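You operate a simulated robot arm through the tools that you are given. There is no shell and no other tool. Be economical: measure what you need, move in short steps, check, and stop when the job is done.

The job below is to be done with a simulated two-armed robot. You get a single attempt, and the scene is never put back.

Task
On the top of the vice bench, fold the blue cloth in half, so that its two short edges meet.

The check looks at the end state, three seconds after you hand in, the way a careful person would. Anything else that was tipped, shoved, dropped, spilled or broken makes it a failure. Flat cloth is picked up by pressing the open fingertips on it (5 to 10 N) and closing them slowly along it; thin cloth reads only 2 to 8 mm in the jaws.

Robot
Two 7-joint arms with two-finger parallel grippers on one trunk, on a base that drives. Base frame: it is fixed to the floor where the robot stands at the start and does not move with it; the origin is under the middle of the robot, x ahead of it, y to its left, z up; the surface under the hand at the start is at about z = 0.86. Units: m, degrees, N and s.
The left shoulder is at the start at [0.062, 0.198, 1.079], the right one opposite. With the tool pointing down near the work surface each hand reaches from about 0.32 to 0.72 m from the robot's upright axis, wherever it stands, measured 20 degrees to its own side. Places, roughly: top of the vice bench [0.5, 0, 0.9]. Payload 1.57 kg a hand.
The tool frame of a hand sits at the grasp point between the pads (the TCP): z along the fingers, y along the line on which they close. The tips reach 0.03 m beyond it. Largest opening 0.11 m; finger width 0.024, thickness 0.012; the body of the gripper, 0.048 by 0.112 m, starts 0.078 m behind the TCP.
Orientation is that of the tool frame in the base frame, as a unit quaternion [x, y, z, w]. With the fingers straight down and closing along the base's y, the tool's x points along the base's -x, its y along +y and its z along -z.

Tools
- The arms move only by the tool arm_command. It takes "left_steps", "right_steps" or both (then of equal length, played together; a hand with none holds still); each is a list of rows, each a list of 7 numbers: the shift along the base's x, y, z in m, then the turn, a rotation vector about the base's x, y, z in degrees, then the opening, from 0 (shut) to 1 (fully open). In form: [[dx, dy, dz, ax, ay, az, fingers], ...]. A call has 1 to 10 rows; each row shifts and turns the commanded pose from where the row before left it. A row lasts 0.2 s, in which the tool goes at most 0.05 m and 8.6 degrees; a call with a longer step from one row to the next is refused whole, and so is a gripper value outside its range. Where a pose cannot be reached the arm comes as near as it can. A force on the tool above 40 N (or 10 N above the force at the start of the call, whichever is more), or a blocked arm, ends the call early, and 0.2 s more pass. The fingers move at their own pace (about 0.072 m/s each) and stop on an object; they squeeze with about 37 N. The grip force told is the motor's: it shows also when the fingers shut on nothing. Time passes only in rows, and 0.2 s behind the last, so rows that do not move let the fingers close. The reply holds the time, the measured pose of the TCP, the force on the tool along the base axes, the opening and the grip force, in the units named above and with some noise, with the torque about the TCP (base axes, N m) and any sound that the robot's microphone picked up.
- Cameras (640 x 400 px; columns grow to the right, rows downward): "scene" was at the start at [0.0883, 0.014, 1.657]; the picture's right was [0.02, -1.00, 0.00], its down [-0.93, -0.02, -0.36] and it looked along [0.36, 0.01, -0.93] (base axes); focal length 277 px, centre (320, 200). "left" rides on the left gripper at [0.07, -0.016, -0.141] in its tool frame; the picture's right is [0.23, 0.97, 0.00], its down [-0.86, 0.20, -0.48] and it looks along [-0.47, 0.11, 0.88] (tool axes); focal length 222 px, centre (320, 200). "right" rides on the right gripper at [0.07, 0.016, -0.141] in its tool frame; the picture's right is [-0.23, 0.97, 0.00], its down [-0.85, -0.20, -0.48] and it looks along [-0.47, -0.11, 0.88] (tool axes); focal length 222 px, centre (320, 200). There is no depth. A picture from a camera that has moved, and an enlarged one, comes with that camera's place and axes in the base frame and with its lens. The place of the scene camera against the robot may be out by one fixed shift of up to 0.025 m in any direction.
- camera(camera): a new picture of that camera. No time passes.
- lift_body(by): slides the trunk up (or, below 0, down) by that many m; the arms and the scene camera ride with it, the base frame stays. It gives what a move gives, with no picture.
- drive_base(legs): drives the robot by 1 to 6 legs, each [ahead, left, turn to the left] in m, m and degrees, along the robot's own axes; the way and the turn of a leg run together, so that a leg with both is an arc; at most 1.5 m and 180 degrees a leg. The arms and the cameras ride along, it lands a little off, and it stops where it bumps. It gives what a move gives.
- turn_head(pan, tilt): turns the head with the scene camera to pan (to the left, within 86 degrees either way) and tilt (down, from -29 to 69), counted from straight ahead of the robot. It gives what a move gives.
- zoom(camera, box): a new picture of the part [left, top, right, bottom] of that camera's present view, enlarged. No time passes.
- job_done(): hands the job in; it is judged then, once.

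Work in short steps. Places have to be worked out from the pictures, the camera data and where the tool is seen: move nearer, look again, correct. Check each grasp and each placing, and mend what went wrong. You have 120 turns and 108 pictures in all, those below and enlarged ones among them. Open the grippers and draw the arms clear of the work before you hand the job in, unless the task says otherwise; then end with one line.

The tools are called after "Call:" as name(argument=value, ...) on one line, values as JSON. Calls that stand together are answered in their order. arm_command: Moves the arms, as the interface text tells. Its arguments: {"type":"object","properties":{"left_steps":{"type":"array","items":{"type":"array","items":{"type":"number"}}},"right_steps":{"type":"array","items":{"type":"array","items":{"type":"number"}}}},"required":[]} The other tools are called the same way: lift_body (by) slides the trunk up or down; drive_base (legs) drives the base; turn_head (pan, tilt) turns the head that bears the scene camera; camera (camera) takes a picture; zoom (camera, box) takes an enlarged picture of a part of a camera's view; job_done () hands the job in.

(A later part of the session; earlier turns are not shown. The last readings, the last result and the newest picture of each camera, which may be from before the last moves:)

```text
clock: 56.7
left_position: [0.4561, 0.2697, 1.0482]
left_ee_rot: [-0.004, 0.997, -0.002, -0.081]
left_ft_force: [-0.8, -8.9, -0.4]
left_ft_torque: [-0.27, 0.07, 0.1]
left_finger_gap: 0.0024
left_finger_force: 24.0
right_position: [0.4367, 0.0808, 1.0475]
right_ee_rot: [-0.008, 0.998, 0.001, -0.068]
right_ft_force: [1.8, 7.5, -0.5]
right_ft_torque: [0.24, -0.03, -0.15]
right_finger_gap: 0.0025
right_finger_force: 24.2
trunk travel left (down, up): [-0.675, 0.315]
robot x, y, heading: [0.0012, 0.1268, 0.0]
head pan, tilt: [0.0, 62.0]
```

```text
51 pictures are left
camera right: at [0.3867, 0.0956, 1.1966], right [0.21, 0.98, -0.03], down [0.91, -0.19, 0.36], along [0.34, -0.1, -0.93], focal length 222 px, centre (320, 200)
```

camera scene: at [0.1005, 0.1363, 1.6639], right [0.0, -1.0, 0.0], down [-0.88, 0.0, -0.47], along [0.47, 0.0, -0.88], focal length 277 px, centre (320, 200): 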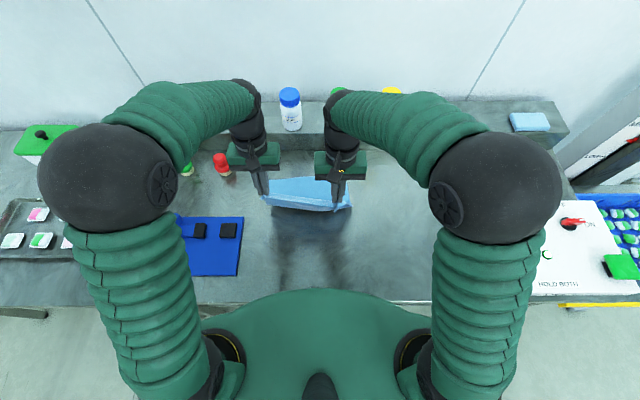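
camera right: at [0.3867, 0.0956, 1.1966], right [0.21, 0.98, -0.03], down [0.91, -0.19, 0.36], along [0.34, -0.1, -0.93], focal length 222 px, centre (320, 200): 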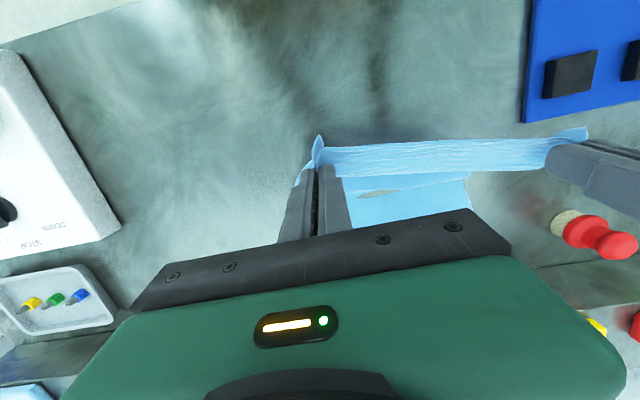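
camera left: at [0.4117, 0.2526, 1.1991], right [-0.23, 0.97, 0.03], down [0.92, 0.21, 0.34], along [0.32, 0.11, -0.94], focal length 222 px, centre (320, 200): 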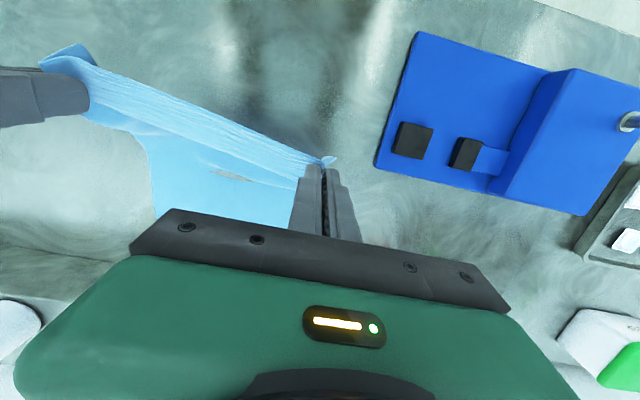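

The cloth now hangs more vertically. Zoom for the far edge location.

Call:
zoom(camera="scene", box=[230, 150, 390, 250])

Call:
zoom(camera="right", box=[280, 110, 520, 260])

```text
4.00 times, centred on (310, 200) of scene
camera zoom: at [0.1005, 0.1363, 1.6639], right [0.0, -1.0, 0.0], down [-0.88, 0.0, -0.47], along [0.47, 0.0, -0.88], focal length 1109 px, centre (360, 200)
```

zoom: 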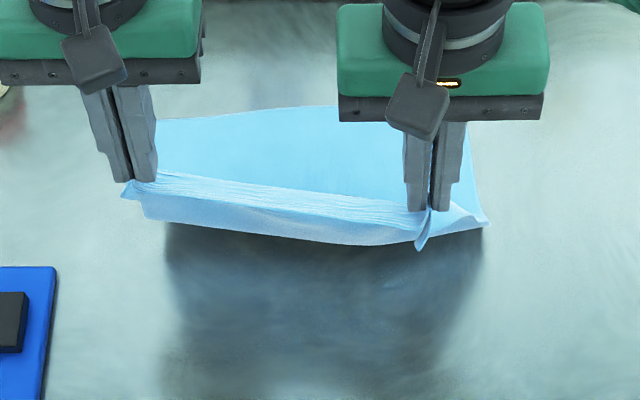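

```text
2.67 times, centred on (400, 185) of right
camera zoom: at [0.3867, 0.0956, 1.1966], right [0.21, 0.98, -0.03], down [0.91, -0.19, 0.36], along [0.34, -0.1, -0.93], focal length 592 px, centre (107, 240)
```

zoom: 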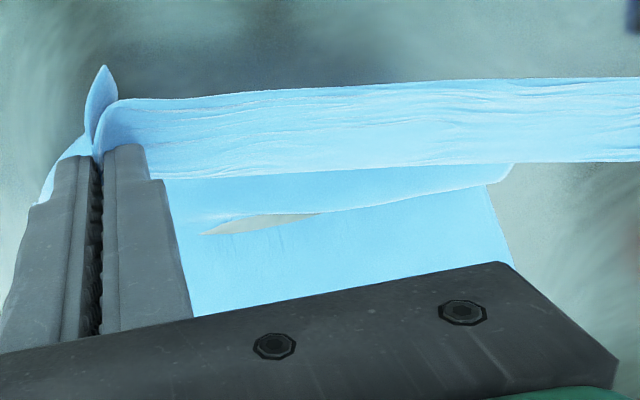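

Far edge is at ≈[0.608,0.307]→[0.632,0.043]. Now forward along a taut arc of ~0.155 m radius, right hand ~2 cm ahead of left to match the slight rotation; stop partway to check.

Call:
arm_command(left_steps=[[0.02, 0.001, -0.002, 0, 0, 0, 0], [0.025, 0.002, -0.008, 0, 0, 0, 0], [0.025, 0.002, -0.013, 0, 0, 0, 0], [0.025, 0.001, -0.02, 0, 0, 0, 0], [0.024, 0.001, -0.025, 0, 0, 0, 0], [0, 0, 0, 0, 0, 0, 0]], right_steps=[[0.037, 0.001, 0, 0, -1, 0, 0], [0.038, 0.002, -0.008, 0, -1, 0, 0], [0.037, 0.002, -0.013, 0, -1, 0, 0], [0.025, 0.001, -0.02, 0, -1, 0, 0], [0.024, 0.001, -0.025, 0, -1, 0, 0], [0, 0, 0, 0, 0, 0, 0]])

Call:
zoom(camera="scene", box=[210, 110, 410, 235])

Call:
zoom(camera="right", box=[200, 0, 580, 237])

Call:
zoom(camera="left", box=[60, 0, 440, 237])

```text
clock: 58.1
left_position: [0.5732, 0.2761, 0.983]
left_ee_rot: [-0.003, 0.997, -0.003, -0.079]
left_ft_force: [-0.3, -5.3, -0.9]
left_ft_torque: [-0.16, -0.06, 0.07]
left_finger_gap: 0.0022
left_finger_force: 23.5
right_position: [0.5935, 0.0896, 0.9828]
right_ee_rot: [-0.007, 1.0, 0.002, -0.022]
right_ft_force: [-0.8, 5.3, 0.8]
right_ft_torque: [0.17, -0.01, -0.05]
right_finger_gap: 0.0023
right_finger_force: 23.7
trunk travel left (down, up): [-0.675, 0.315]
robot x, y, heading: [0.0007, 0.124, 0.1]
head pan, tilt: [0.0, 62.0]
```

```text
3.20 times, centred on (310, 172) of scene
camera zoom: at [0.0985, 0.137, 1.6641], right [0.0, -1.0, 0.0], down [-0.88, 0.0, -0.47], along [0.47, 0.0, -0.88], focal length 887 px, centre (352, 288)
```

zoom: 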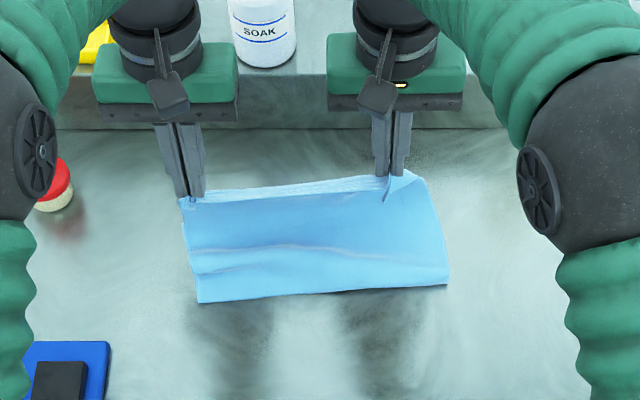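

```text
1.68 times, centred on (390, 118) of right
camera zoom: at [0.5323, 0.1042, 1.1272], right [0.21, 0.98, -0.01], down [0.88, -0.19, 0.44], along [0.43, -0.1, -0.9], focal length 374 px, centre (202, 337)
```

zoom: 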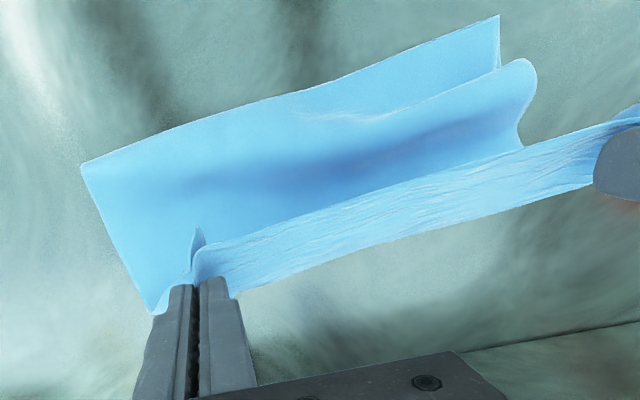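

```text
1.68 times, centred on (250, 118) of left
camera zoom: at [0.5267, 0.2586, 1.1346], right [-0.23, 0.97, 0.03], down [0.92, 0.21, 0.34], along [0.32, 0.11, -0.94], focal length 374 px, centre (438, 337)
```

zoom: 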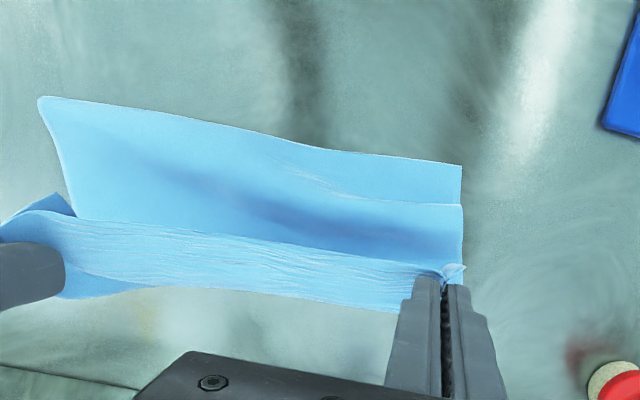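

The right layer shape: bottom ≈10 cm lies flat and the rest humps near the fold. I'll set the hem down on the far edge (≈x 0.60 left, 0.62 right) and then smooth the hump back toward the fold. Lowering to ~1.5 cm above first.

Call:
arm_command(left_steps=[[0.008, 0, -0.018, 0, 0, 0, 0], [0.008, 0, -0.018, 0, 0, 0, 0], [0.007, 0, -0.02, 0, 0, 0, 0], [0.006, 0, -0.015, 0, 0, 0, 0], [0, 0, 0, 0, 0, 0, 0]], right_steps=[[0.006, 0, -0.018, 0, 0, 0, 0], [0.006, 0, -0.018, 0, 0, 0, 0], [0.005, 0, -0.02, 0, 0, 0, 0], [0.005, 0, -0.015, 0, 0, 0, 0], [0, 0, 0, 0, 0, 0, 0]])

Call:
zoom(camera="scene", box=[210, 110, 410, 235])

Call:
zoom(camera="right", box=[200, 0, 580, 237])

Call:
zoom(camera="left", box=[60, 0, 440, 237])

```text
clock: 59.3
left_position: [0.602, 0.2764, 0.9128]
left_ee_rot: [-0.004, 0.997, -0.002, -0.079]
left_ft_force: [-0.4, -5.2, 0.2]
left_ft_torque: [-0.2, -0.03, 0.11]
left_finger_gap: 0.0023
left_finger_force: 23.6
right_position: [0.6177, 0.0892, 0.914]
right_ee_rot: [-0.007, 1.0, 0.001, -0.023]
right_ft_force: [-0.8, 7.3, 0.5]
right_ft_torque: [0.18, -0.02, -0.07]
right_finger_gap: 0.0025
right_finger_force: 23.9
trunk travel left (down, up): [-0.675, 0.315]
robot x, y, heading: [0.0004, 0.128, -0.2]
head pan, tilt: [0.0, 62.0]
```

```text
3.20 times, centred on (310, 172) of scene
camera zoom: at [0.0994, 0.1367, 1.6641], right [0.0, -1.0, 0.0], down [-0.88, 0.0, -0.47], along [0.47, 0.0, -0.88], focal length 887 px, centre (352, 288)
```

zoom: 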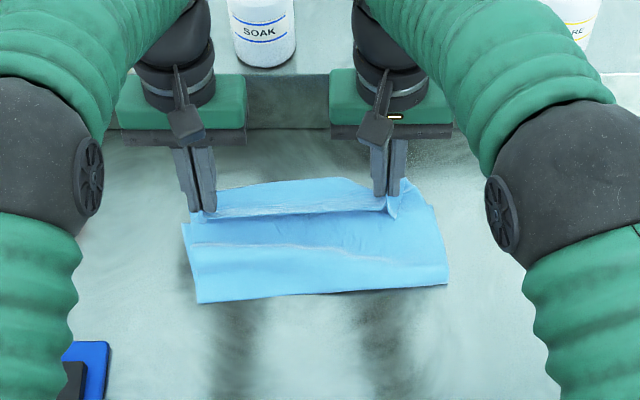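

```text
1.68 times, centred on (390, 118) of right
camera zoom: at [0.5563, 0.1036, 1.0579], right [0.21, 0.98, -0.01], down [0.88, -0.19, 0.44], along [0.43, -0.1, -0.9], focal length 374 px, centre (202, 337)
```

zoom: 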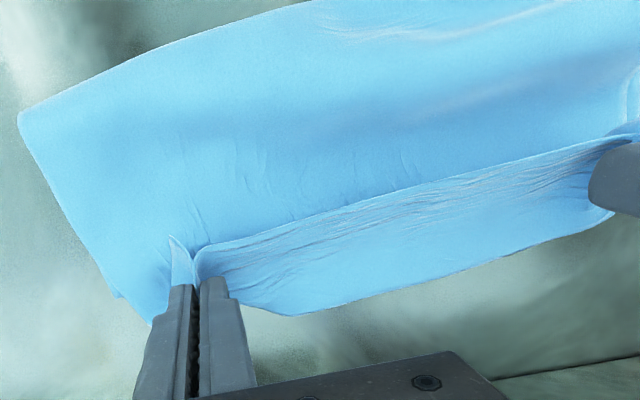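

```text
1.68 times, centred on (250, 118) of left
camera zoom: at [0.5568, 0.2598, 1.0628], right [-0.23, 0.97, 0.03], down [0.92, 0.21, 0.34], along [0.32, 0.11, -0.94], focal length 374 px, centre (438, 337)
```

zoom: 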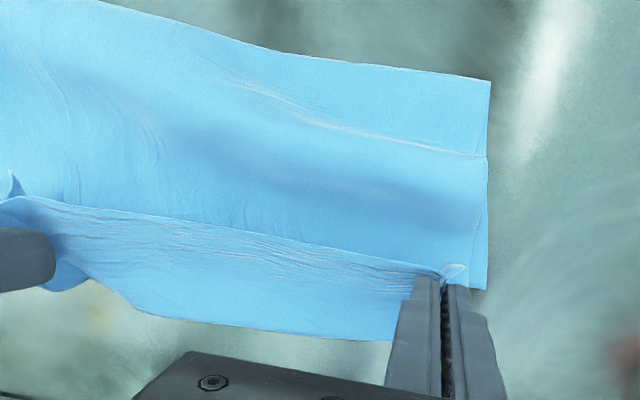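

The body of the cloth leaves the jaws on the far side, so it S-bends, and the fold is too far forward because I overshot. I'll reverse the arc, lay the hem back so the bottom half flattens, then redo the fold with a tighter, correctly centred arc.

Call:
arm_command(left_steps=[[-0.03, 0, 0.04, 0, 0, 0, 0], [-0.03, 0, 0.03, 0, 0, 0, 0], [-0.03, 0, 0.02, 0, 0, 0, 0], [-0.035, 0, 0.01, 0, 0, 0, 0], [-0.035, 0, -0.01, 0, 0, 0, 0], [-0.035, 0, -0.025, 0, 0, 0, 0], [-0.035, 0, -0.025, 0, 0, 0, 0], [-0.03, 0, -0.02, 0, 0, 0, 0], [-0.02, 0, -0.005, 0, 0, 0, 0], [0, 0, 0, 0, 0, 0, 0]], right_steps=[[-0.03, 0, 0.04, 0, 0, 0, 0], [-0.03, 0, 0.03, 0, 0, 0, 0], [-0.03, 0, 0.02, 0, 0, 0, 0], [-0.035, 0, 0.01, 0, 0, 0, 0], [-0.035, 0, -0.01, 0, 0, 0, 0], [-0.035, 0, -0.025, 0, 0, 0, 0], [-0.035, 0, -0.025, 0, 0, 0, 0], [-0.03, 0, -0.02, 0, 0, 0, 0], [-0.02, 0, -0.005, 0, 0, 0, 0], [0, 0, 0, 0, 0, 0, 0]])

Call:
zoom(camera="scene", box=[210, 140, 410, 265])

```text
clock: 61.5
left_position: [0.3245, 0.277, 0.9292]
left_ee_rot: [-0.004, 0.997, 0.0, -0.079]
left_ft_force: [0.8, -10.6, 0.2]
left_ft_torque: [-0.33, -0.03, 0.11]
left_finger_gap: 0.0022
left_finger_force: 23.3
right_position: [0.3373, 0.0887, 0.927]
right_ee_rot: [-0.007, 1.0, 0.001, -0.024]
right_ft_force: [-0.9, 10.5, 0.0]
right_ft_torque: [0.36, 0.02, -0.1]
right_finger_gap: 0.0024
right_finger_force: 24.2
trunk travel left (down, up): [-0.675, 0.315]
robot x, y, heading: [0.0031, 0.1263, 0.1]
head pan, tilt: [0.0, 62.0]
```

```text
3.20 times, centred on (310, 202) of scene
camera zoom: at [0.0981, 0.1366, 1.6641], right [0.0, -1.0, 0.0], down [-0.88, 0.0, -0.47], along [0.47, 0.0, -0.88], focal length 887 px, centre (352, 192)
```

zoom: 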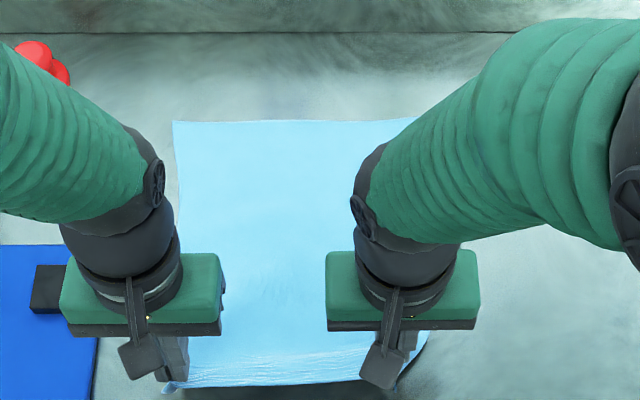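

The cloth is flat again, with its far edge now straight at x≈0.615 (y 0.05–0.32), so the fold line should be x≈0.4525. I'll lift along a circle of radius ~0.158 about that line, stopping just past the top to look.

Call:
arm_command(left_steps=[[0.01, -0.003, 0.035, 0, 0, 0, 0], [0.02, 0, 0.035, 0, 0, 0, 0], [0.03, 0, 0.03, 0, 0, 0, 0], [0.035, 0, 0.015, 0, 0, 0, 0], [0.038, 0, 0.006, 0, 0, 0, 0], [0, 0, 0, 0, 0, 0, 0], [0.034, 0, -0.005, 0, 0, 0, 0], [0.0325, 0, -0.01, 0, 0, 0, 0], [0, 0, 0, 0, 0, 0, 0]], right_steps=[[0.01, 0, 0.035, 0, 0, 0, 0], [0.018, 0, 0.035, 0, 0, 0, 0], [0.026, 0, 0.03, 0, 0, 0, 0], [0.03, 0, 0.015, 0, 0, 0, 0], [0.032, 0, 0.008, 0, 0, 0, 0], [0, 0, 0, 0, 0, 0, 0], [0.034, 0, -0.005, 0, 0, 0, 0], [0.0325, 0, -0.01, 0, 0, 0, 0], [0, 0, 0, 0, 0, 0, 0]])

Call:
zoom(camera="scene", box=[210, 120, 410, 245])

Call:
camera(camera="right")

Call:
camera(camera="left")

```text
clock: 63.5
left_position: [0.5199, 0.2734, 1.0357]
left_ee_rot: [-0.004, 0.997, -0.001, -0.077]
left_ft_force: [-0.9, -0.1, 0.9]
left_ft_torque: [-0.02, -0.03, 0.03]
left_finger_gap: 0.0019
left_finger_force: 24.0
right_position: [0.5184, 0.0896, 1.0383]
right_ee_rot: [-0.007, 1.0, 0.0, -0.022]
right_ft_force: [-0.8, 1.2, 0.4]
right_ft_torque: [0.0, -0.03, -0.05]
right_finger_gap: 0.0023
right_finger_force: 24.4
trunk travel left (down, up): [-0.675, 0.315]
robot x, y, heading: [0.004, 0.1223, -0.3]
head pan, tilt: [0.0, 62.0]
```

```text
3.20 times, centred on (310, 182) of scene
camera zoom: at [0.0957, 0.1371, 1.6643], right [0.0, -1.0, 0.0], down [-0.88, 0.0, -0.47], along [0.47, 0.0, -0.88], focal length 887 px, centre (352, 256)
```

zoom: 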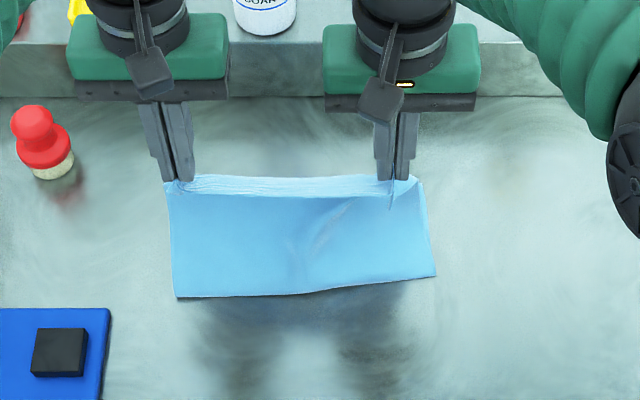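

```text
40 pictures are left
camera right: at [0.4554, 0.1047, 1.182], right [0.21, 0.98, -0.01], down [0.88, -0.19, 0.44], along [0.43, -0.1, -0.9], focal length 222 px, centre (320, 200)
```

right: 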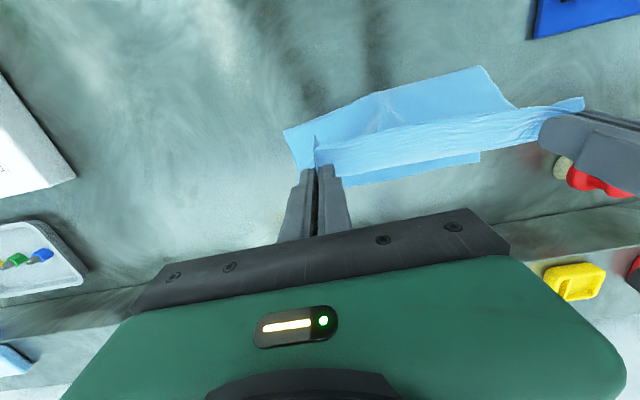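

```text
39 pictures are left
camera left: at [0.4739, 0.2566, 1.1867], right [-0.23, 0.97, 0.03], down [0.92, 0.21, 0.34], along [0.32, 0.11, -0.94], focal length 222 px, centre (320, 200)
```

left: 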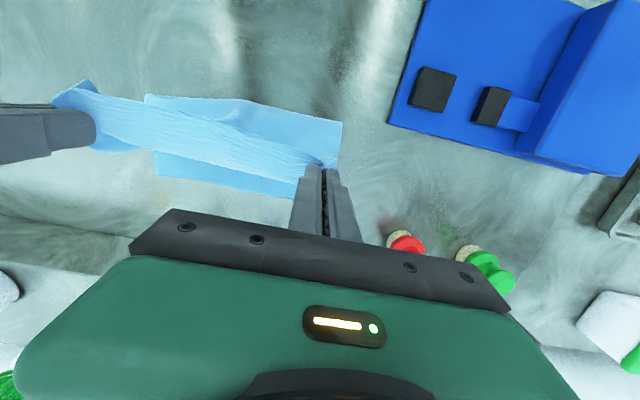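

Much better: the top layer drapes correctly to a fold on the near side. The far edge now reads x≈0.59 (left) to 0.60 (right), so I'll come down to that line, adding backward tilt as I go.

Call:
arm_command(left_steps=[[0.022, 0, -0.02, 0, 4, 0, 0], [0.02, 0, -0.025, 0, 4, 0, 0], [0.019, 0, -0.025, 0, 4, 0, 0], [0.013, 0, -0.026, 0, 4, 0, 0], [0.006, 0, -0.02, 0, 0, 0, 0], [0, 0, 0, 0, 0, 0, 0]], right_steps=[[0.025, 0, -0.022, 0, 4, 0, 0], [0.0205, 0, -0.025, 0, 4, 0, 0], [0.019, 0, -0.025, 0, 4, 0, 0], [0.0125, 0, -0.026, 0, 4, 0, 0], [0.006, 0, -0.02, 0, 0, 0, 0], [0, 0, 0, 0, 0, 0, 0]])

Call:
zoom(camera="scene", box=[210, 120, 410, 245])

Call:
camera(camera="right")

Call:
camera(camera="left")

```text
clock: 64.9
left_position: [0.5823, 0.2748, 0.9294]
left_ee_rot: [-0.003, 0.976, -0.001, -0.217]
left_ft_force: [-0.4, -7.4, 0.7]
left_ft_torque: [-0.2, -0.03, 0.2]
left_finger_gap: 0.002
left_finger_force: 23.0
left hand out of reach, approached as far as the arm can: row 4, 5
right_position: [0.5869, 0.087, 0.9193]
right_ee_rot: [-0.007, 0.986, 0.002, -0.164]
right_ft_force: [-0.9, 6.8, 0.4]
right_ft_torque: [0.21, 0.01, -0.17]
right_finger_gap: 0.0027
right_finger_force: 23.4
right hand out of reach, approached as far as the arm can: row 4, 5
trunk travel left (down, up): [-0.675, 0.315]
robot x, y, heading: [0.0028, 0.1275, -0.1]
head pan, tilt: [0.0, 62.0]
```

```text
3.20 times, centred on (310, 182) of scene
camera zoom: at [0.0999, 0.1365, 1.664], right [0.0, -1.0, 0.0], down [-0.88, 0.0, -0.47], along [0.47, 0.0, -0.88], focal length 887 px, centre (352, 256)
```

zoom: 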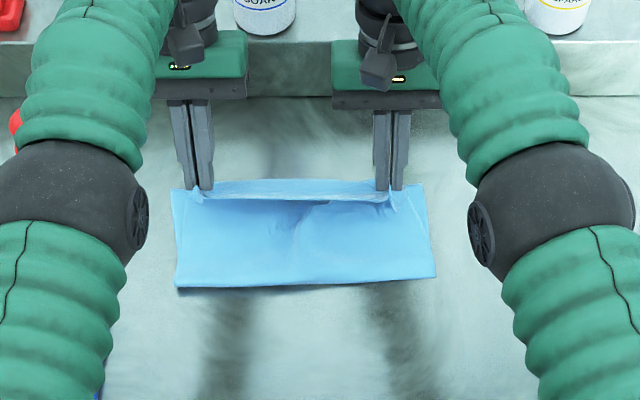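

```text
37 pictures are left
camera right: at [0.5678, 0.1014, 1.0752], right [0.2, 0.98, -0.07], down [0.97, -0.19, 0.18], along [0.16, -0.1, -0.98], focal length 222 px, centre (320, 200)
```

right: 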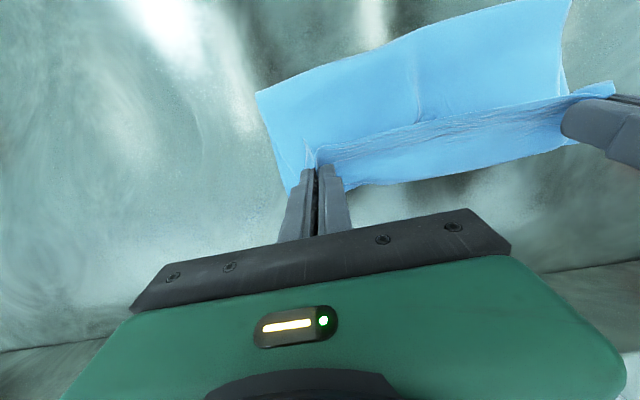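

```text
36 pictures are left
camera left: at [0.5808, 0.2583, 1.0874], right [-0.21, 0.97, 0.1], down [0.98, 0.21, 0.07], along [0.05, 0.11, -0.99], focal length 222 px, centre (320, 200)
```

left: 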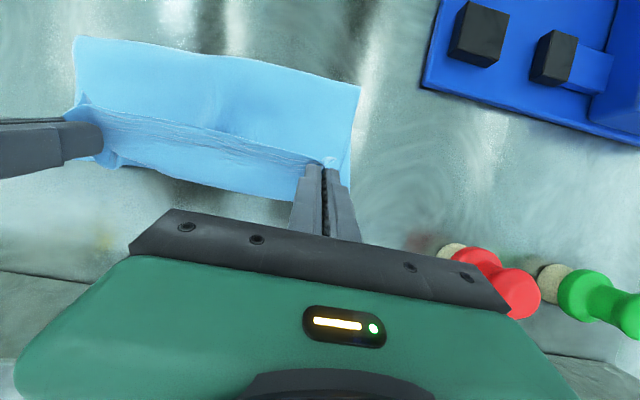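

The hem is nearly over the far edge (x≈0.595) with only a small loop ahead of it. I'll ease the tilt for reach, move to the edge line and lower to light contact.

Call:
arm_command(left_steps=[[0.008, -0.001, -0.008, 0, -5, 0, 0], [0.008, -0.001, -0.01, 0, -5, 0, 0], [0, 0, -0.008, 0, 0, 0, 0], [0, 0, -0.004, 0, 0, 0, 0], [0, 0, 0, 0, 0, 0, 0]], right_steps=[[0.008, 0.001, -0.005, 0, -4, 0, 0], [0.007, 0.001, -0.006, 0, -4, 0, 0], [0, 0, -0.005, 0, 0, 0, 0], [0, 0, -0.004, 0, 0, 0, 0], [0, 0, 0, 0, 0, 0, 0]])

Call:
zoom(camera="left", box=[60, 0, 440, 237])

```text
clock: 66.1
left_position: [0.598, 0.2742, 0.8988]
left_ee_rot: [-0.004, 0.992, -0.002, -0.13]
left_ft_force: [0.5, -4.6, 4.3]
left_ft_torque: [-0.17, 0.07, 0.1]
left_finger_gap: 0.0018
left_finger_force: 24.0
right_position: [0.602, 0.0871, 0.899]
right_ee_rot: [-0.006, 0.996, 0.002, -0.093]
right_ft_force: [-0.8, 5.6, 3.7]
right_ft_torque: [0.2, 0.05, -0.08]
right_finger_gap: 0.0023
right_finger_force: 23.7
trunk travel left (down, up): [-0.675, 0.315]
robot x, y, heading: [-0.0007, 0.1268, -0.1]
head pan, tilt: [0.0, 62.0]
```

```text
1.68 times, centred on (250, 118) of left
camera zoom: at [0.5683, 0.2567, 1.0532], right [-0.23, 0.97, 0.06], down [0.95, 0.21, 0.24], along [0.22, 0.11, -0.97], focal length 374 px, centre (438, 337)
```

zoom: 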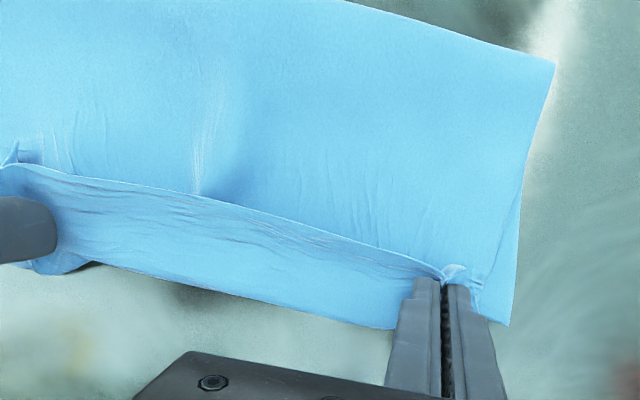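

Both tips touch at ~4 N on the far-edge line. I'll open slowly, spreading the pleats outward as the fingers part.

Call:
arm_command(left_steps=[[0, 0, 0, 0, 0, 0, 0.05], [0, 0, 0, 0, 0, 0, 0.1], [0, 0, 0, 0, 0, 0, 0.15], [0, 0, 0, 0, 0, 0, 0.2], [0, 0, 0, 0, 0, 0, 0.2]], right_steps=[[0, 0, 0, 0, 0, 0, 0.08], [0, 0, 0, 0, 0, 0, 0.16], [0, 0, 0, 0, 0, 0, 0.24], [0, 0, 0, 0, 0, 0, 0.32], [0, 0, 0, 0, 0, 0, 0.4]])

Call:
zoom(camera="left", box=[60, 0, 440, 237])

Call:
zoom(camera="right", box=[200, 0, 580, 237])

```text
clock: 67.3
left_position: [0.5977, 0.2727, 0.8979]
left_ee_rot: [-0.004, 0.991, -0.001, -0.132]
left_ft_force: [-0.4, 0.3, 0.2]
left_ft_torque: [-0.01, 0.0, 0.02]
left_finger_gap: 0.022
left_finger_force: 0.1
right_position: [0.6025, 0.0878, 0.8988]
right_ee_rot: [-0.007, 0.996, 0.001, -0.093]
right_ft_force: [-0.5, 1.3, -0.1]
right_ft_torque: [0.04, 0.03, 0.0]
right_finger_gap: 0.0438
right_finger_force: 0.0
trunk travel left (down, up): [-0.675, 0.315]
robot x, y, heading: [0.0007, 0.1236, 0.1]
head pan, tilt: [0.0, 62.0]
```

```text
1.68 times, centred on (250, 118) of left
camera zoom: at [0.5689, 0.2571, 1.0528], right [-0.23, 0.97, 0.06], down [0.95, 0.21, 0.24], along [0.22, 0.11, -0.97], focal length 374 px, centre (438, 337)
```

zoom: 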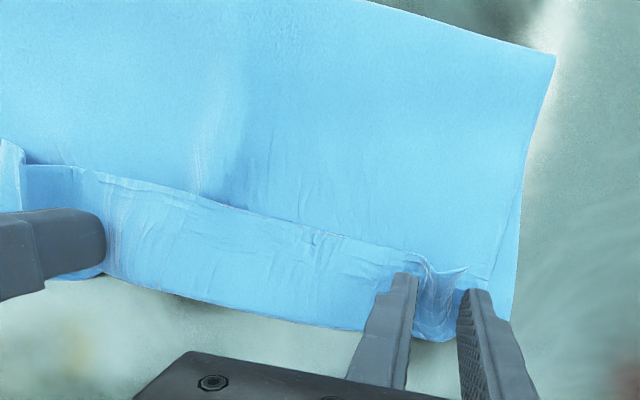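

```text
1.68 times, centred on (390, 118) of right
camera zoom: at [0.5613, 0.1018, 1.0499], right [0.21, 0.98, -0.04], down [0.93, -0.19, 0.31], along [0.3, -0.1, -0.95], focal length 374 px, centre (202, 337)
```

zoom: 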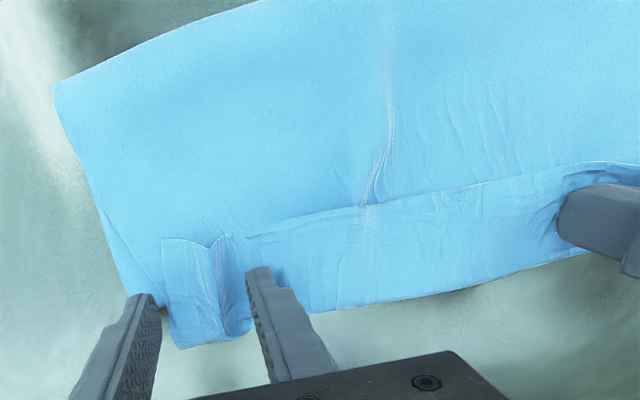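

The hem lies as a folded-back flap, ~3 cm wide, on top. I'll raise both hands straight up and inspect the result.

Call:
arm_command(left_steps=[[0, 0, 0.02, 0, 0, 0, 0.2], [-0.005, 0.01, 0.04, 0, -4, 0, 0.2], [-0.01, 0.03, 0.04, 0, -4, 0, 0.2], [-0.02, 0.04, 0.01, 0, -4, 0, 0.2], [-0.02, 0.04, 0, 0, -3, 0, 0.2], [0, 0, 0, 0, 0, 0, 0.2]], right_steps=[[0, 0, 0.02, 0, 0, 0, 0.4], [-0.005, -0.01, 0.04, 0, -4, 0, 0.4], [-0.01, -0.03, 0.04, 0, -4, 0, 0.2], [-0.02, -0.04, 0.01, 0, -2, 0, 0.2], [-0.02, -0.04, 0, 0, 0, 0, 0.2], [0, 0, 0, 0, 0, 0, 0.2]])

Call:
zoom(camera="scene", box=[220, 120, 420, 245])

```text
refused: row 3 steps farther than a row can; nothing moved
```

```text
3.20 times, centred on (320, 182) of scene
camera zoom: at [0.1005, 0.1367, 1.664], right [0.0, -1.0, 0.0], down [-0.88, 0.0, -0.47], along [0.47, 0.0, -0.88], focal length 887 px, centre (320, 256)
```

zoom: 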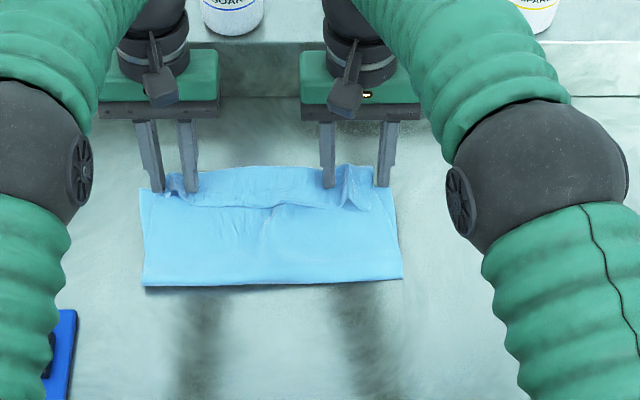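

The flap edge points back toward me. I haven't moved, so I'll re-close on the same pleats, pull the hem out forward to unroll the flap and lay it down past the far edge; then re-pinch it in the right orientation and shift it back.

Call:
arm_command(left_steps=[[0, 0, -0.0015, 0, 0, 0, 0.2], [0, 0, 0, 0, 0, 0, 0.16], [0, 0, 0, 0, 0, 0, 0.12], [0, 0, 0, 0, 0, 0, 0.08], [0, 0, 0, 0, 0, 0, 0.04], [0, 0, 0, 0, 0, 0, 0], [0, 0, 0, 0, 0, 0, 0], [0, 0, 0, 0, 0, 0, 0]], right_steps=[[0, 0, -0.001, 0, 0, 0, 0.35], [0, 0, 0, 0, 0, 0, 0.28], [0, 0, 0, 0, 0, 0, 0.21], [0, 0, 0, 0, 0, 0, 0.14], [0, 0, 0, 0, 0, 0, 0.07], [0, 0, 0, 0, 0, 0, 0], [0, 0, 0, 0, 0, 0, 0], [0, 0, 0, 0, 0, 0, 0]])

```text
clock: 69.1
left_position: [0.5978, 0.2738, 0.896]
left_ee_rot: [-0.005, 0.991, -0.002, -0.131]
left_ft_force: [-0.6, 0.1, 0.9]
left_ft_torque: [-0.04, -0.03, -0.02]
left_finger_gap: 0.0023
left_finger_force: 24.0
right_position: [0.6018, 0.0885, 0.8983]
right_ee_rot: [-0.006, 0.996, 0.001, -0.092]
right_ft_force: [1.7, 1.9, 9.0]
right_ft_torque: [0.13, -0.04, -0.01]
right_finger_gap: 0.0069
right_finger_force: 26.5
trunk travel left (down, up): [-0.675, 0.315]
robot x, y, heading: [0.0037, 0.1238, -0.2]
head pan, tilt: [0.0, 62.0]
```

Both grip again (right thicker at 6.9 mm). I'll lift 3 cm and look at whether only the top layer came along.

Call:
arm_command(left_steps=[[0, 0, 0.015, 0, 0, 0, 0], [0.01, 0, 0.015, 0, -4, 0, 0], [0, 0, 0, 0, 0, 0, 0]], right_steps=[[0, 0, 0.015, 0, 0, 0, 0], [0.01, 0, 0.015, 0, -3, 0, 0], [0, 0, 0, 0, 0, 0, 0]])

Call:
zoom(camera="right", box=[200, 0, 580, 237])

Call:
zoom(camera="left", box=[60, 0, 440, 237])

```text
clock: 69.9
left_position: [0.6089, 0.2732, 0.9251]
left_ee_rot: [-0.003, 0.995, -0.002, -0.097]
left_ft_force: [0.2, -3.7, 1.0]
left_ft_torque: [-0.1, -0.02, 0.03]
left_finger_gap: 0.0022
left_finger_force: 23.6
right_position: [0.6128, 0.0876, 0.9272]
right_ee_rot: [-0.007, 0.998, 0.001, -0.068]
right_ft_force: [0.6, 3.2, -0.4]
right_ft_torque: [0.11, 0.01, 0.01]
right_finger_gap: 0.003
right_finger_force: 23.6
trunk travel left (down, up): [-0.675, 0.315]
robot x, y, heading: [-0.0001, 0.1265, -0.1]
head pan, tilt: [0.0, 62.0]
```

```text
1.68 times, centred on (390, 118) of right
camera zoom: at [0.5632, 0.1025, 1.0761], right [0.21, 0.98, -0.03], down [0.91, -0.19, 0.36], along [0.34, -0.1, -0.93], focal length 374 px, centre (202, 337)
```

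zoom: 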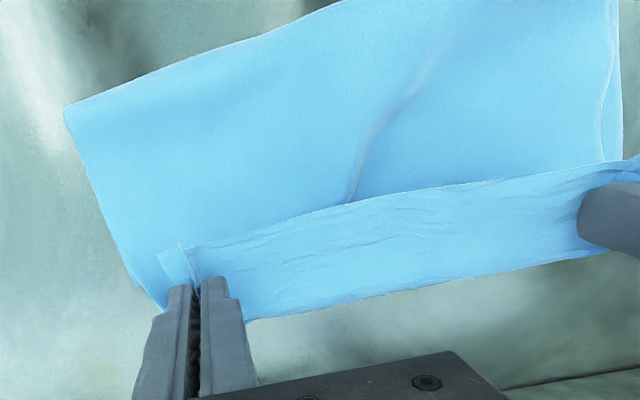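

```text
1.68 times, centred on (250, 118) of left
camera zoom: at [0.569, 0.2566, 1.0779], right [-0.23, 0.97, 0.04], down [0.93, 0.21, 0.3], along [0.29, 0.11, -0.95], focal length 374 px, centre (438, 337)
```

zoom: 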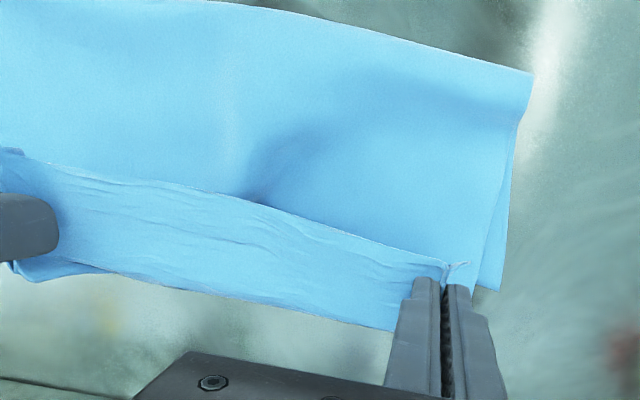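

Only the top layer is held. Now pull the hem forward ~4.5 cm at this height to unroll the flap.

Call:
arm_command(left_steps=[[0.012, 0, 0.005, 0, -3, 0, 0], [0.015, 0, 0, 0, -3, 0, 0], [0.015, 0, 0, 0, -3, 0, 0], [0, 0, 0, 0, 0, 0, 0]], right_steps=[[0.012, 0, 0.005, 0, -3, 0, 0], [0.015, 0, 0, 0, -3, 0, 0], [0.015, 0, 0, 0, -2, 0, 0], [0, 0, 0, 0, 0, 0, 0]])

Call:
zoom(camera="right", box=[200, 0, 580, 237])

Call:
zoom(camera="left", box=[60, 0, 440, 237])

Call:
zoom(camera="scene", box=[220, 120, 420, 245])

```text
clock: 70.9
left_position: [0.6495, 0.2753, 0.9317]
left_ee_rot: [-0.004, 1.0, -0.003, -0.018]
left_ft_force: [0.3, -2.8, -0.4]
left_ft_torque: [-0.13, 0.0, -0.02]
left_finger_gap: 0.0023
left_finger_force: 23.4
right_position: [0.6539, 0.0899, 0.9336]
right_ee_rot: [-0.007, 1.0, 0.001, 0.004]
right_ft_force: [-0.2, 3.8, 0.0]
right_ft_torque: [0.14, -0.01, 0.0]
right_finger_gap: 0.0029
right_finger_force: 24.4
trunk travel left (down, up): [-0.675, 0.315]
robot x, y, heading: [0.0015, 0.1237, 0.0]
head pan, tilt: [0.0, 62.0]
```

```text
1.68 times, centred on (390, 118) of right
camera zoom: at [0.5844, 0.1037, 1.0744], right [0.21, 0.98, 0.0], down [0.85, -0.19, 0.48], along [0.47, -0.1, -0.88], focal length 374 px, centre (202, 337)
```

zoom: 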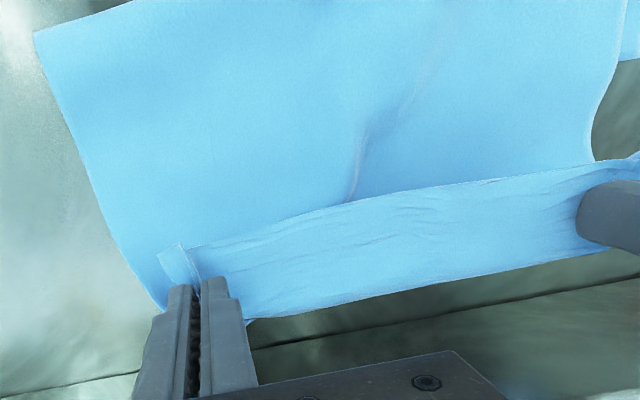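

```text
1.68 times, centred on (250, 118) of left
camera zoom: at [0.5865, 0.258, 1.0752], right [-0.23, 0.97, 0.0], down [0.87, 0.21, 0.45], along [0.43, 0.11, -0.89], focal length 374 px, centre (438, 337)
```

zoom: 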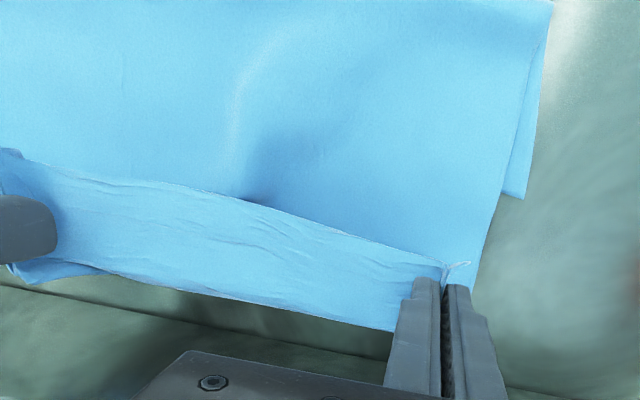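

```text
3.20 times, centred on (320, 182) of scene
camera zoom: at [0.0998, 0.1368, 1.664], right [0.0, -1.0, 0.0], down [-0.88, 0.0, -0.47], along [0.47, 0.0, -0.88], focal length 887 px, centre (320, 256)
```

zoom: 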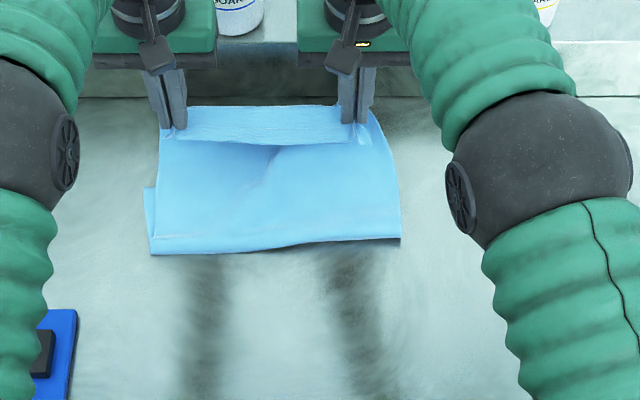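

The flap keeps its flip since the jaws can't turn it over. A better method: lay the cloth flat again, pinch it on its midline at both sides and lift straight up, so that both halves hang together, then lay it down. I'll first reverse the arc to lay the hem back.

Call:
arm_command(left_steps=[[-0.028, 0, 0.04, 0, 0, 0, 0], [-0.035, 0, 0.03, 0, 0, 0, 0], [-0.035, 0, 0.025, 0, 0, 0, 0], [-0.035, 0, 0.015, 0, 0, 0, 0], [-0.035, 0, 0, 0, 0, 0, 0], [-0.035, 0, -0.01, 0, 0, 0, 0], [-0.035, 0, -0.02, 0, 0, 0, 0], [-0.035, 0, -0.025, 0, 0, 0, 0], [-0.035, 0, -0.025, 0, 0, 0, 0], [-0.025, 0, -0.02, 0, 0, 0, 0]], right_steps=[[-0.028, 0, 0.04, 0, 0, 0, 0], [-0.035, 0, 0.03, 0, 0, 0, 0], [-0.035, 0, 0.025, 0, 0, 0, 0], [-0.035, 0, 0.015, 0, 0, 0, 0], [-0.035, 0, 0, 0, 0, 0, 0], [-0.035, 0, -0.01, 0, 0, 0, 0], [-0.035, 0, -0.02, 0, 0, 0, 0], [-0.035, 0, -0.025, 0, 0, 0, 0], [-0.035, 0, -0.025, 0, 0, 0, 0], [-0.025, 0, -0.02, 0, 0, 0, 0]])

Call:
zoom(camera="scene", box=[210, 140, 410, 265])

```text
clock: 73.1
left_position: [0.3181, 0.2729, 0.9445]
left_ee_rot: [-0.005, 1.0, -0.002, -0.018]
left_ft_force: [1.3, -4.5, 0.3]
left_ft_torque: [-0.12, -0.03, -0.02]
left_finger_gap: 0.0024
left_finger_force: 23.7
right_position: [0.321, 0.087, 0.9445]
right_ee_rot: [-0.007, 1.0, 0.002, 0.004]
right_ft_force: [-0.2, 4.0, 0.7]
right_ft_torque: [0.11, -0.01, 0.01]
right_finger_gap: 0.0027
right_finger_force: 24.1
trunk travel left (down, up): [-0.675, 0.315]
robot x, y, heading: [-0.0024, 0.1231, 0.1]
head pan, tilt: [0.0, 62.0]
```

```text
3.20 times, centred on (310, 202) of scene
camera zoom: at [0.0966, 0.1369, 1.6642], right [0.0, -1.0, 0.0], down [-0.88, 0.0, -0.47], along [0.47, 0.0, -0.88], focal length 887 px, centre (352, 192)
```

zoom: 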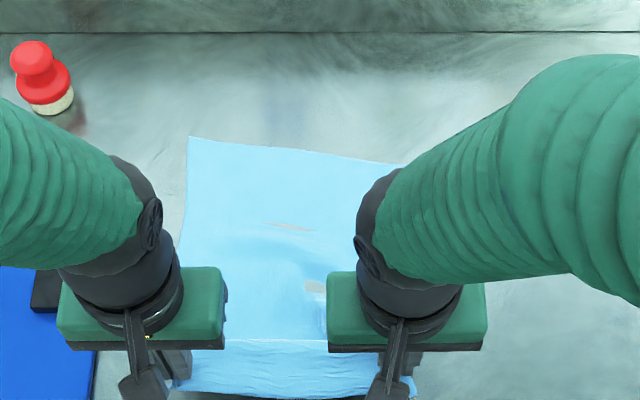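

Now lower the hem and release it here; a slight hump mid-cloth is fine since that's where I'll pinch.

Call:
arm_command(left_steps=[[-0.005, 0, -0.02, 0, 0, 0, 0], [-0.005, 0, -0.02, 0, 0, 0, 0], [0, 0, -0.005, 0, 0, 0, 0.02], [0, 0, 0, 0, 0, 0, 0.1], [0, 0, 0, 0, 0, 0, 0.2], [0, 0, 0.01, 0, 0, 0, 0.25], [0, 0, 0.03, 0, 0, 0, 0.25], [0, 0.03, 0.03, 0, 0, 0, 0.25], [0, 0.03, 0.03, 0, 0, 0, 0.3], [0, 0.03, 0.03, 0, 0, 0, 0.4]], right_steps=[[-0.005, 0, -0.02, 0, 0, 0, 0], [-0.005, 0, -0.02, 0, 0, 0, 0], [0, 0, -0.005, 0, 0, 0, 0.05], [0, 0, 0, 0, 0, 0, 0.2], [0, 0, 0, 0, 0, 0, 0.4], [0, 0, 0.01, 0, 0, 0, 0.4], [0, 0, 0.03, 0, 0, 0, 0.4], [0, -0.03, 0.03, 0, 0, 0, 0.4], [0, -0.03, 0.03, 0, 0, 0, 0.4], [0, -0.03, 0.03, 0, 0, 0, 0.4]])

Call:
zoom(camera="scene", box=[190, 140, 430, 290])

```text
clock: 75.3
left_position: [0.3046, 0.3638, 1.0288]
left_ee_rot: [-0.004, 1.0, -0.002, -0.017]
left_ft_force: [0.6, -0.2, -0.5]
left_ft_torque: [0.03, 0.0, -0.03]
left_finger_gap: 0.0441
left_finger_force: 0.1
right_position: [0.3079, -0.0036, 1.0292]
right_ee_rot: [-0.008, 1.0, 0.001, 0.003]
right_ft_force: [0.2, 0.2, -1.0]
right_ft_torque: [0.02, 0.01, 0.0]
right_finger_gap: 0.0442
right_finger_force: 0.1
trunk travel left (down, up): [-0.675, 0.315]
robot x, y, heading: [0.0024, 0.1237, -0.1]
head pan, tilt: [0.0, 62.0]
```

```text
2.67 times, centred on (310, 215) of scene
camera zoom: at [0.0934, 0.1354, 1.6644], right [0.0, -1.0, 0.0], down [-0.88, 0.0, -0.47], along [0.47, 0.0, -0.88], focal length 740 px, centre (347, 160)
```

zoom: 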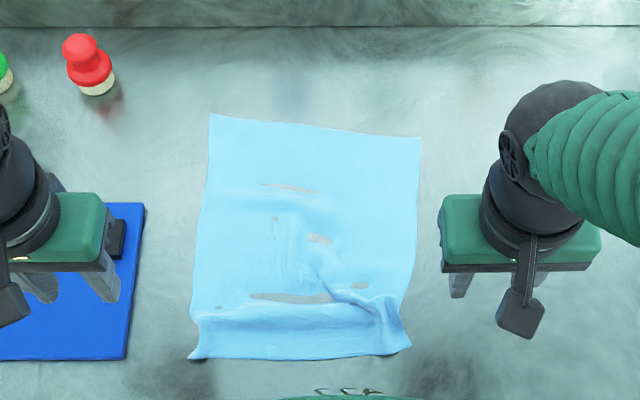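

The cloth is open again: corners FL(0.588,0.310), FR(0.553,0.044), NL(0.28,0.305), NR(0.29,0.067), rotated ~7.5°. Its midline runs from about (0.423,0.305) to (0.388,0.055). I'll yaw both hands so they close across that line and move above its two ends.

Call:
arm_command(left_steps=[[0.0116, -0.0079, 0, 0, 0, -8.5, 0.42], [0.0116, -0.0079, 0, 0, 0, -8.5, 0.42], [0.0116, -0.0079, 0, 0, 0, -8.5, 0.42], [0.0116, -0.0079, 0, 0, 0, -8.5, 0.42], [0.0116, -0.0079, 0, 0, 0, -8.5, 0.42], [0.0116, -0.0079, 0, 0, 0, -8.5, 0.42], [0.0116, -0.0079, 0, 0, 0, -8.5, 0.42], [0.0116, -0.0079, 0, 0, 0, -8.5, 0.42], [0.0116, -0.0079, 0, 0, 0, -8.5, 0.42], [0.0116, -0.0079, 0, 0, 0, -8.5, 0.42]], right_steps=[[0.0083, 0.0084, 0, 0, 0, 8.25, 0.42], [0.0083, 0.0084, 0, 0, 0, 8.25, 0.42], [0.0083, 0.0084, 0, 0, 0, 8.25, 0.42], [0.0083, 0.0084, 0, 0, 0, 8.25, 0.42], [0.0083, 0.0084, 0, 0, 0, 8.25, 0.42], [0.0083, 0.0084, 0, 0, 0, 8.25, 0.42], [0.0083, 0.0084, 0, 0, 0, 8.25, 0.42], [0.0083, 0.0084, 0, 0, 0, 8.25, 0.42], [0.0083, 0.0084, 0, 0, 0, 8.25, 0.42], [0.0083, 0.0084, 0, 0, 0, 8.25, 0.42]])

Call:
arm_command(left_steps=[[0, 0, -0.02, 0, 0, -6.2, 0.42], [0, 0, -0.02, 0, 0, -6.2, 0.42], [0, 0, -0.02, 0, 0, 0, 0.42], [0, 0, -0.02, 0, 0, 0, 0.42], [0, 0, 0, 0, 0, 0, 0.42]], right_steps=[[0, 0, -0.02, 0, 0, 0, 0.42], [0, 0, -0.02, 0, 0, 0, 0.42], [0, 0, -0.02, 0, 0, 0, 0.42], [0, 0, -0.02, 0, 0, 0, 0.42], [0, 0, 0, 0, 0, 0, 0.42]])

Call:
camera(camera="left")

Call:
camera(camera="right")

```text
clock: 77.5
left_position: [0.4246, 0.2822, 1.0269]
left_ee_rot: [0.674, 0.739, 0.01, -0.015]
left_ft_force: [0.2, 0.2, 0.7]
left_ft_torque: [-0.02, 0.01, 0.01]
left_finger_gap: 0.0459
left_finger_force: 0.0
right_position: [0.3952, 0.0812, 1.0276]
right_ee_rot: [-0.666, 0.746, 0.002, 0.0]
right_ft_force: [-0.5, 0.9, 0.5]
right_ft_torque: [0.0, 0.0, -0.04]
right_finger_gap: 0.0463
right_finger_force: 0.0
trunk travel left (down, up): [-0.675, 0.315]
robot x, y, heading: [-0.0003, 0.1255, -0.3]
head pan, tilt: [0.0, 62.0]
```

```text
clock: 78.7
left_position: [0.4212, 0.2854, 0.9495]
left_ee_rot: [0.749, 0.662, 0.012, -0.013]
left_ft_force: [-0.9, -0.7, -0.4]
left_ft_torque: [0.01, -0.04, -0.01]
left_finger_gap: 0.0462
left_finger_force: 0.0
right_position: [0.3927, 0.0803, 0.9477]
right_ee_rot: [-0.665, 0.747, 0.002, 0.002]
right_ft_force: [0.6, 0.1, 0.5]
right_ft_torque: [-0.02, -0.01, 0.01]
right_finger_gap: 0.0461
right_finger_force: 0.1
trunk travel left (down, up): [-0.675, 0.315]
robot x, y, heading: [0.0048, 0.1255, -0.2]
head pan, tilt: [0.0, 62.0]
```

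```text
24 pictures are left
camera left: at [0.4151, 0.3513, 1.0929], right [0.99, 0.11, 0.0], down [0.09, -0.89, 0.45], along [0.05, -0.44, -0.89], focal length 222 px, centre (320, 200)
```

left: 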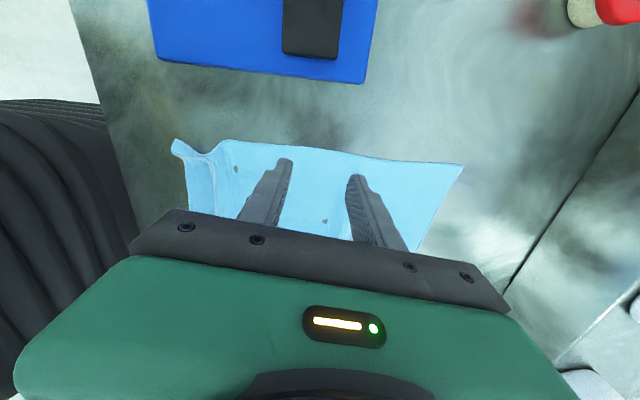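

```text
23 pictures are left
camera right: at [0.371, 0.0125, 1.0883], right [-0.94, 0.34, 0.0], down [0.3, 0.82, 0.48], along [0.16, 0.46, -0.88], focal length 222 px, centre (320, 200)
```

right: 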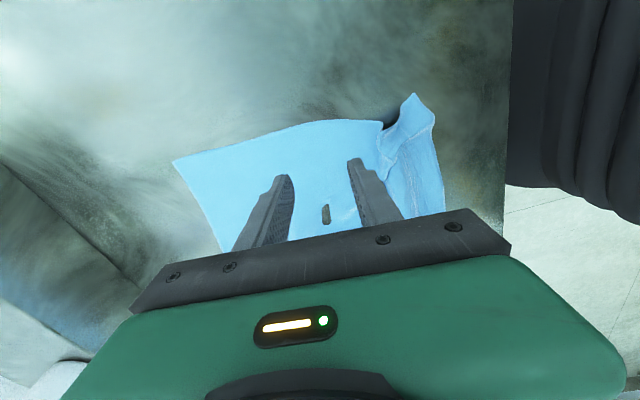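

Wrist views suggest shifting both about 7 mm back for the true midline. Then descend to just above contact.

Call:
arm_command(left_steps=[[-0.007, 0, -0.02, 0, 0, 0, 0.42], [0, 0, -0.02, 0, 0, 0, 0.42], [0, 0, -0.014, 0, 0, 0, 0.42], [0, 0, 0, 0, 0, 0, 0.42]], right_steps=[[-0.007, 0, -0.02, 0, 0, 0, 0.42], [0, 0, -0.02, 0, 0, 0, 0.42], [0, 0, -0.013, 0, 0, 0, 0.42], [0, 0, 0, 0, 0, 0, 0.42]])

```text
clock: 79.7
left_position: [0.4167, 0.2844, 0.8952]
left_ee_rot: [0.748, 0.663, 0.012, -0.013]
left_ft_force: [-0.5, -0.1, 0.0]
left_ft_torque: [0.01, 0.0, -0.01]
left_finger_gap: 0.0464
left_finger_force: 0.2
right_position: [0.3867, 0.0825, 0.8954]
right_ee_rot: [-0.665, 0.747, 0.002, 0.002]
right_ft_force: [0.2, -0.2, 0.7]
right_ft_torque: [-0.02, 0.01, -0.01]
right_finger_gap: 0.0464
right_finger_force: 0.0
trunk travel left (down, up): [-0.675, 0.315]
robot x, y, heading: [0.0033, 0.126, 0.2]
head pan, tilt: [0.0, 62.0]
```

Call:
arm_command(left_steps=[[0, 0, -0.0015, 0, 0, 0, 0.42], [0, 0, -0.001, 0, 0, 0, 0.42], [0, 0, 0, 0, 0, 0, 0.42]], right_steps=[[0, 0, -0.0015, 0, 0, 0, 0.42], [0, 0, -0.001, 0, 0, 0, 0.42], [0, 0, 0, 0, 0, 0, 0.42]])

```text
clock: 80.5
left_position: [0.4152, 0.284, 0.8924]
left_ee_rot: [0.749, 0.663, 0.012, -0.013]
left_ft_force: [-0.6, 0.5, 2.7]
left_ft_torque: [-0.02, 0.0, 0.05]
left_finger_gap: 0.0462
left_finger_force: 0.1
right_position: [0.3858, 0.0815, 0.8933]
right_ee_rot: [-0.665, 0.747, 0.003, 0.001]
right_ft_force: [0.5, 0.8, -0.4]
right_ft_torque: [-0.02, -0.02, 0.0]
right_finger_gap: 0.046
right_finger_force: 0.0
trunk travel left (down, up): [-0.675, 0.315]
robot x, y, heading: [-0.0004, 0.1262, -0.2]
head pan, tilt: [0.0, 62.0]
```

Left just touches (2.7 N), right almost. Press each a little more.

Call:
arm_command(left_steps=[[0, 0, -0.0006, 0, 0, 0, 0.42], [0, 0, 0, 0, 0, 0, 0.42]], right_steps=[[0, 0, -0.0016, 0, 0, 0, 0.42], [0, 0, 0, 0, 0, 0, 0.42]])

```text
clock: 81.1
left_position: [0.4147, 0.2844, 0.8911]
left_ee_rot: [0.749, 0.663, 0.011, -0.013]
left_ft_force: [-1.2, -0.1, 5.1]
left_ft_torque: [-0.1, -0.07, -0.02]
left_finger_gap: 0.0464
left_finger_force: 0.1
right_position: [0.3871, 0.0822, 0.8918]
right_ee_rot: [-0.665, 0.747, 0.003, 0.002]
right_ft_force: [0.5, 0.1, 3.6]
right_ft_torque: [-0.07, 0.0, -0.03]
right_finger_gap: 0.0459
right_finger_force: 0.0
trunk travel left (down, up): [-0.675, 0.315]
robot x, y, heading: [0.0039, 0.1199, -0.2]
head pan, tilt: [0.0, 62.0]
```

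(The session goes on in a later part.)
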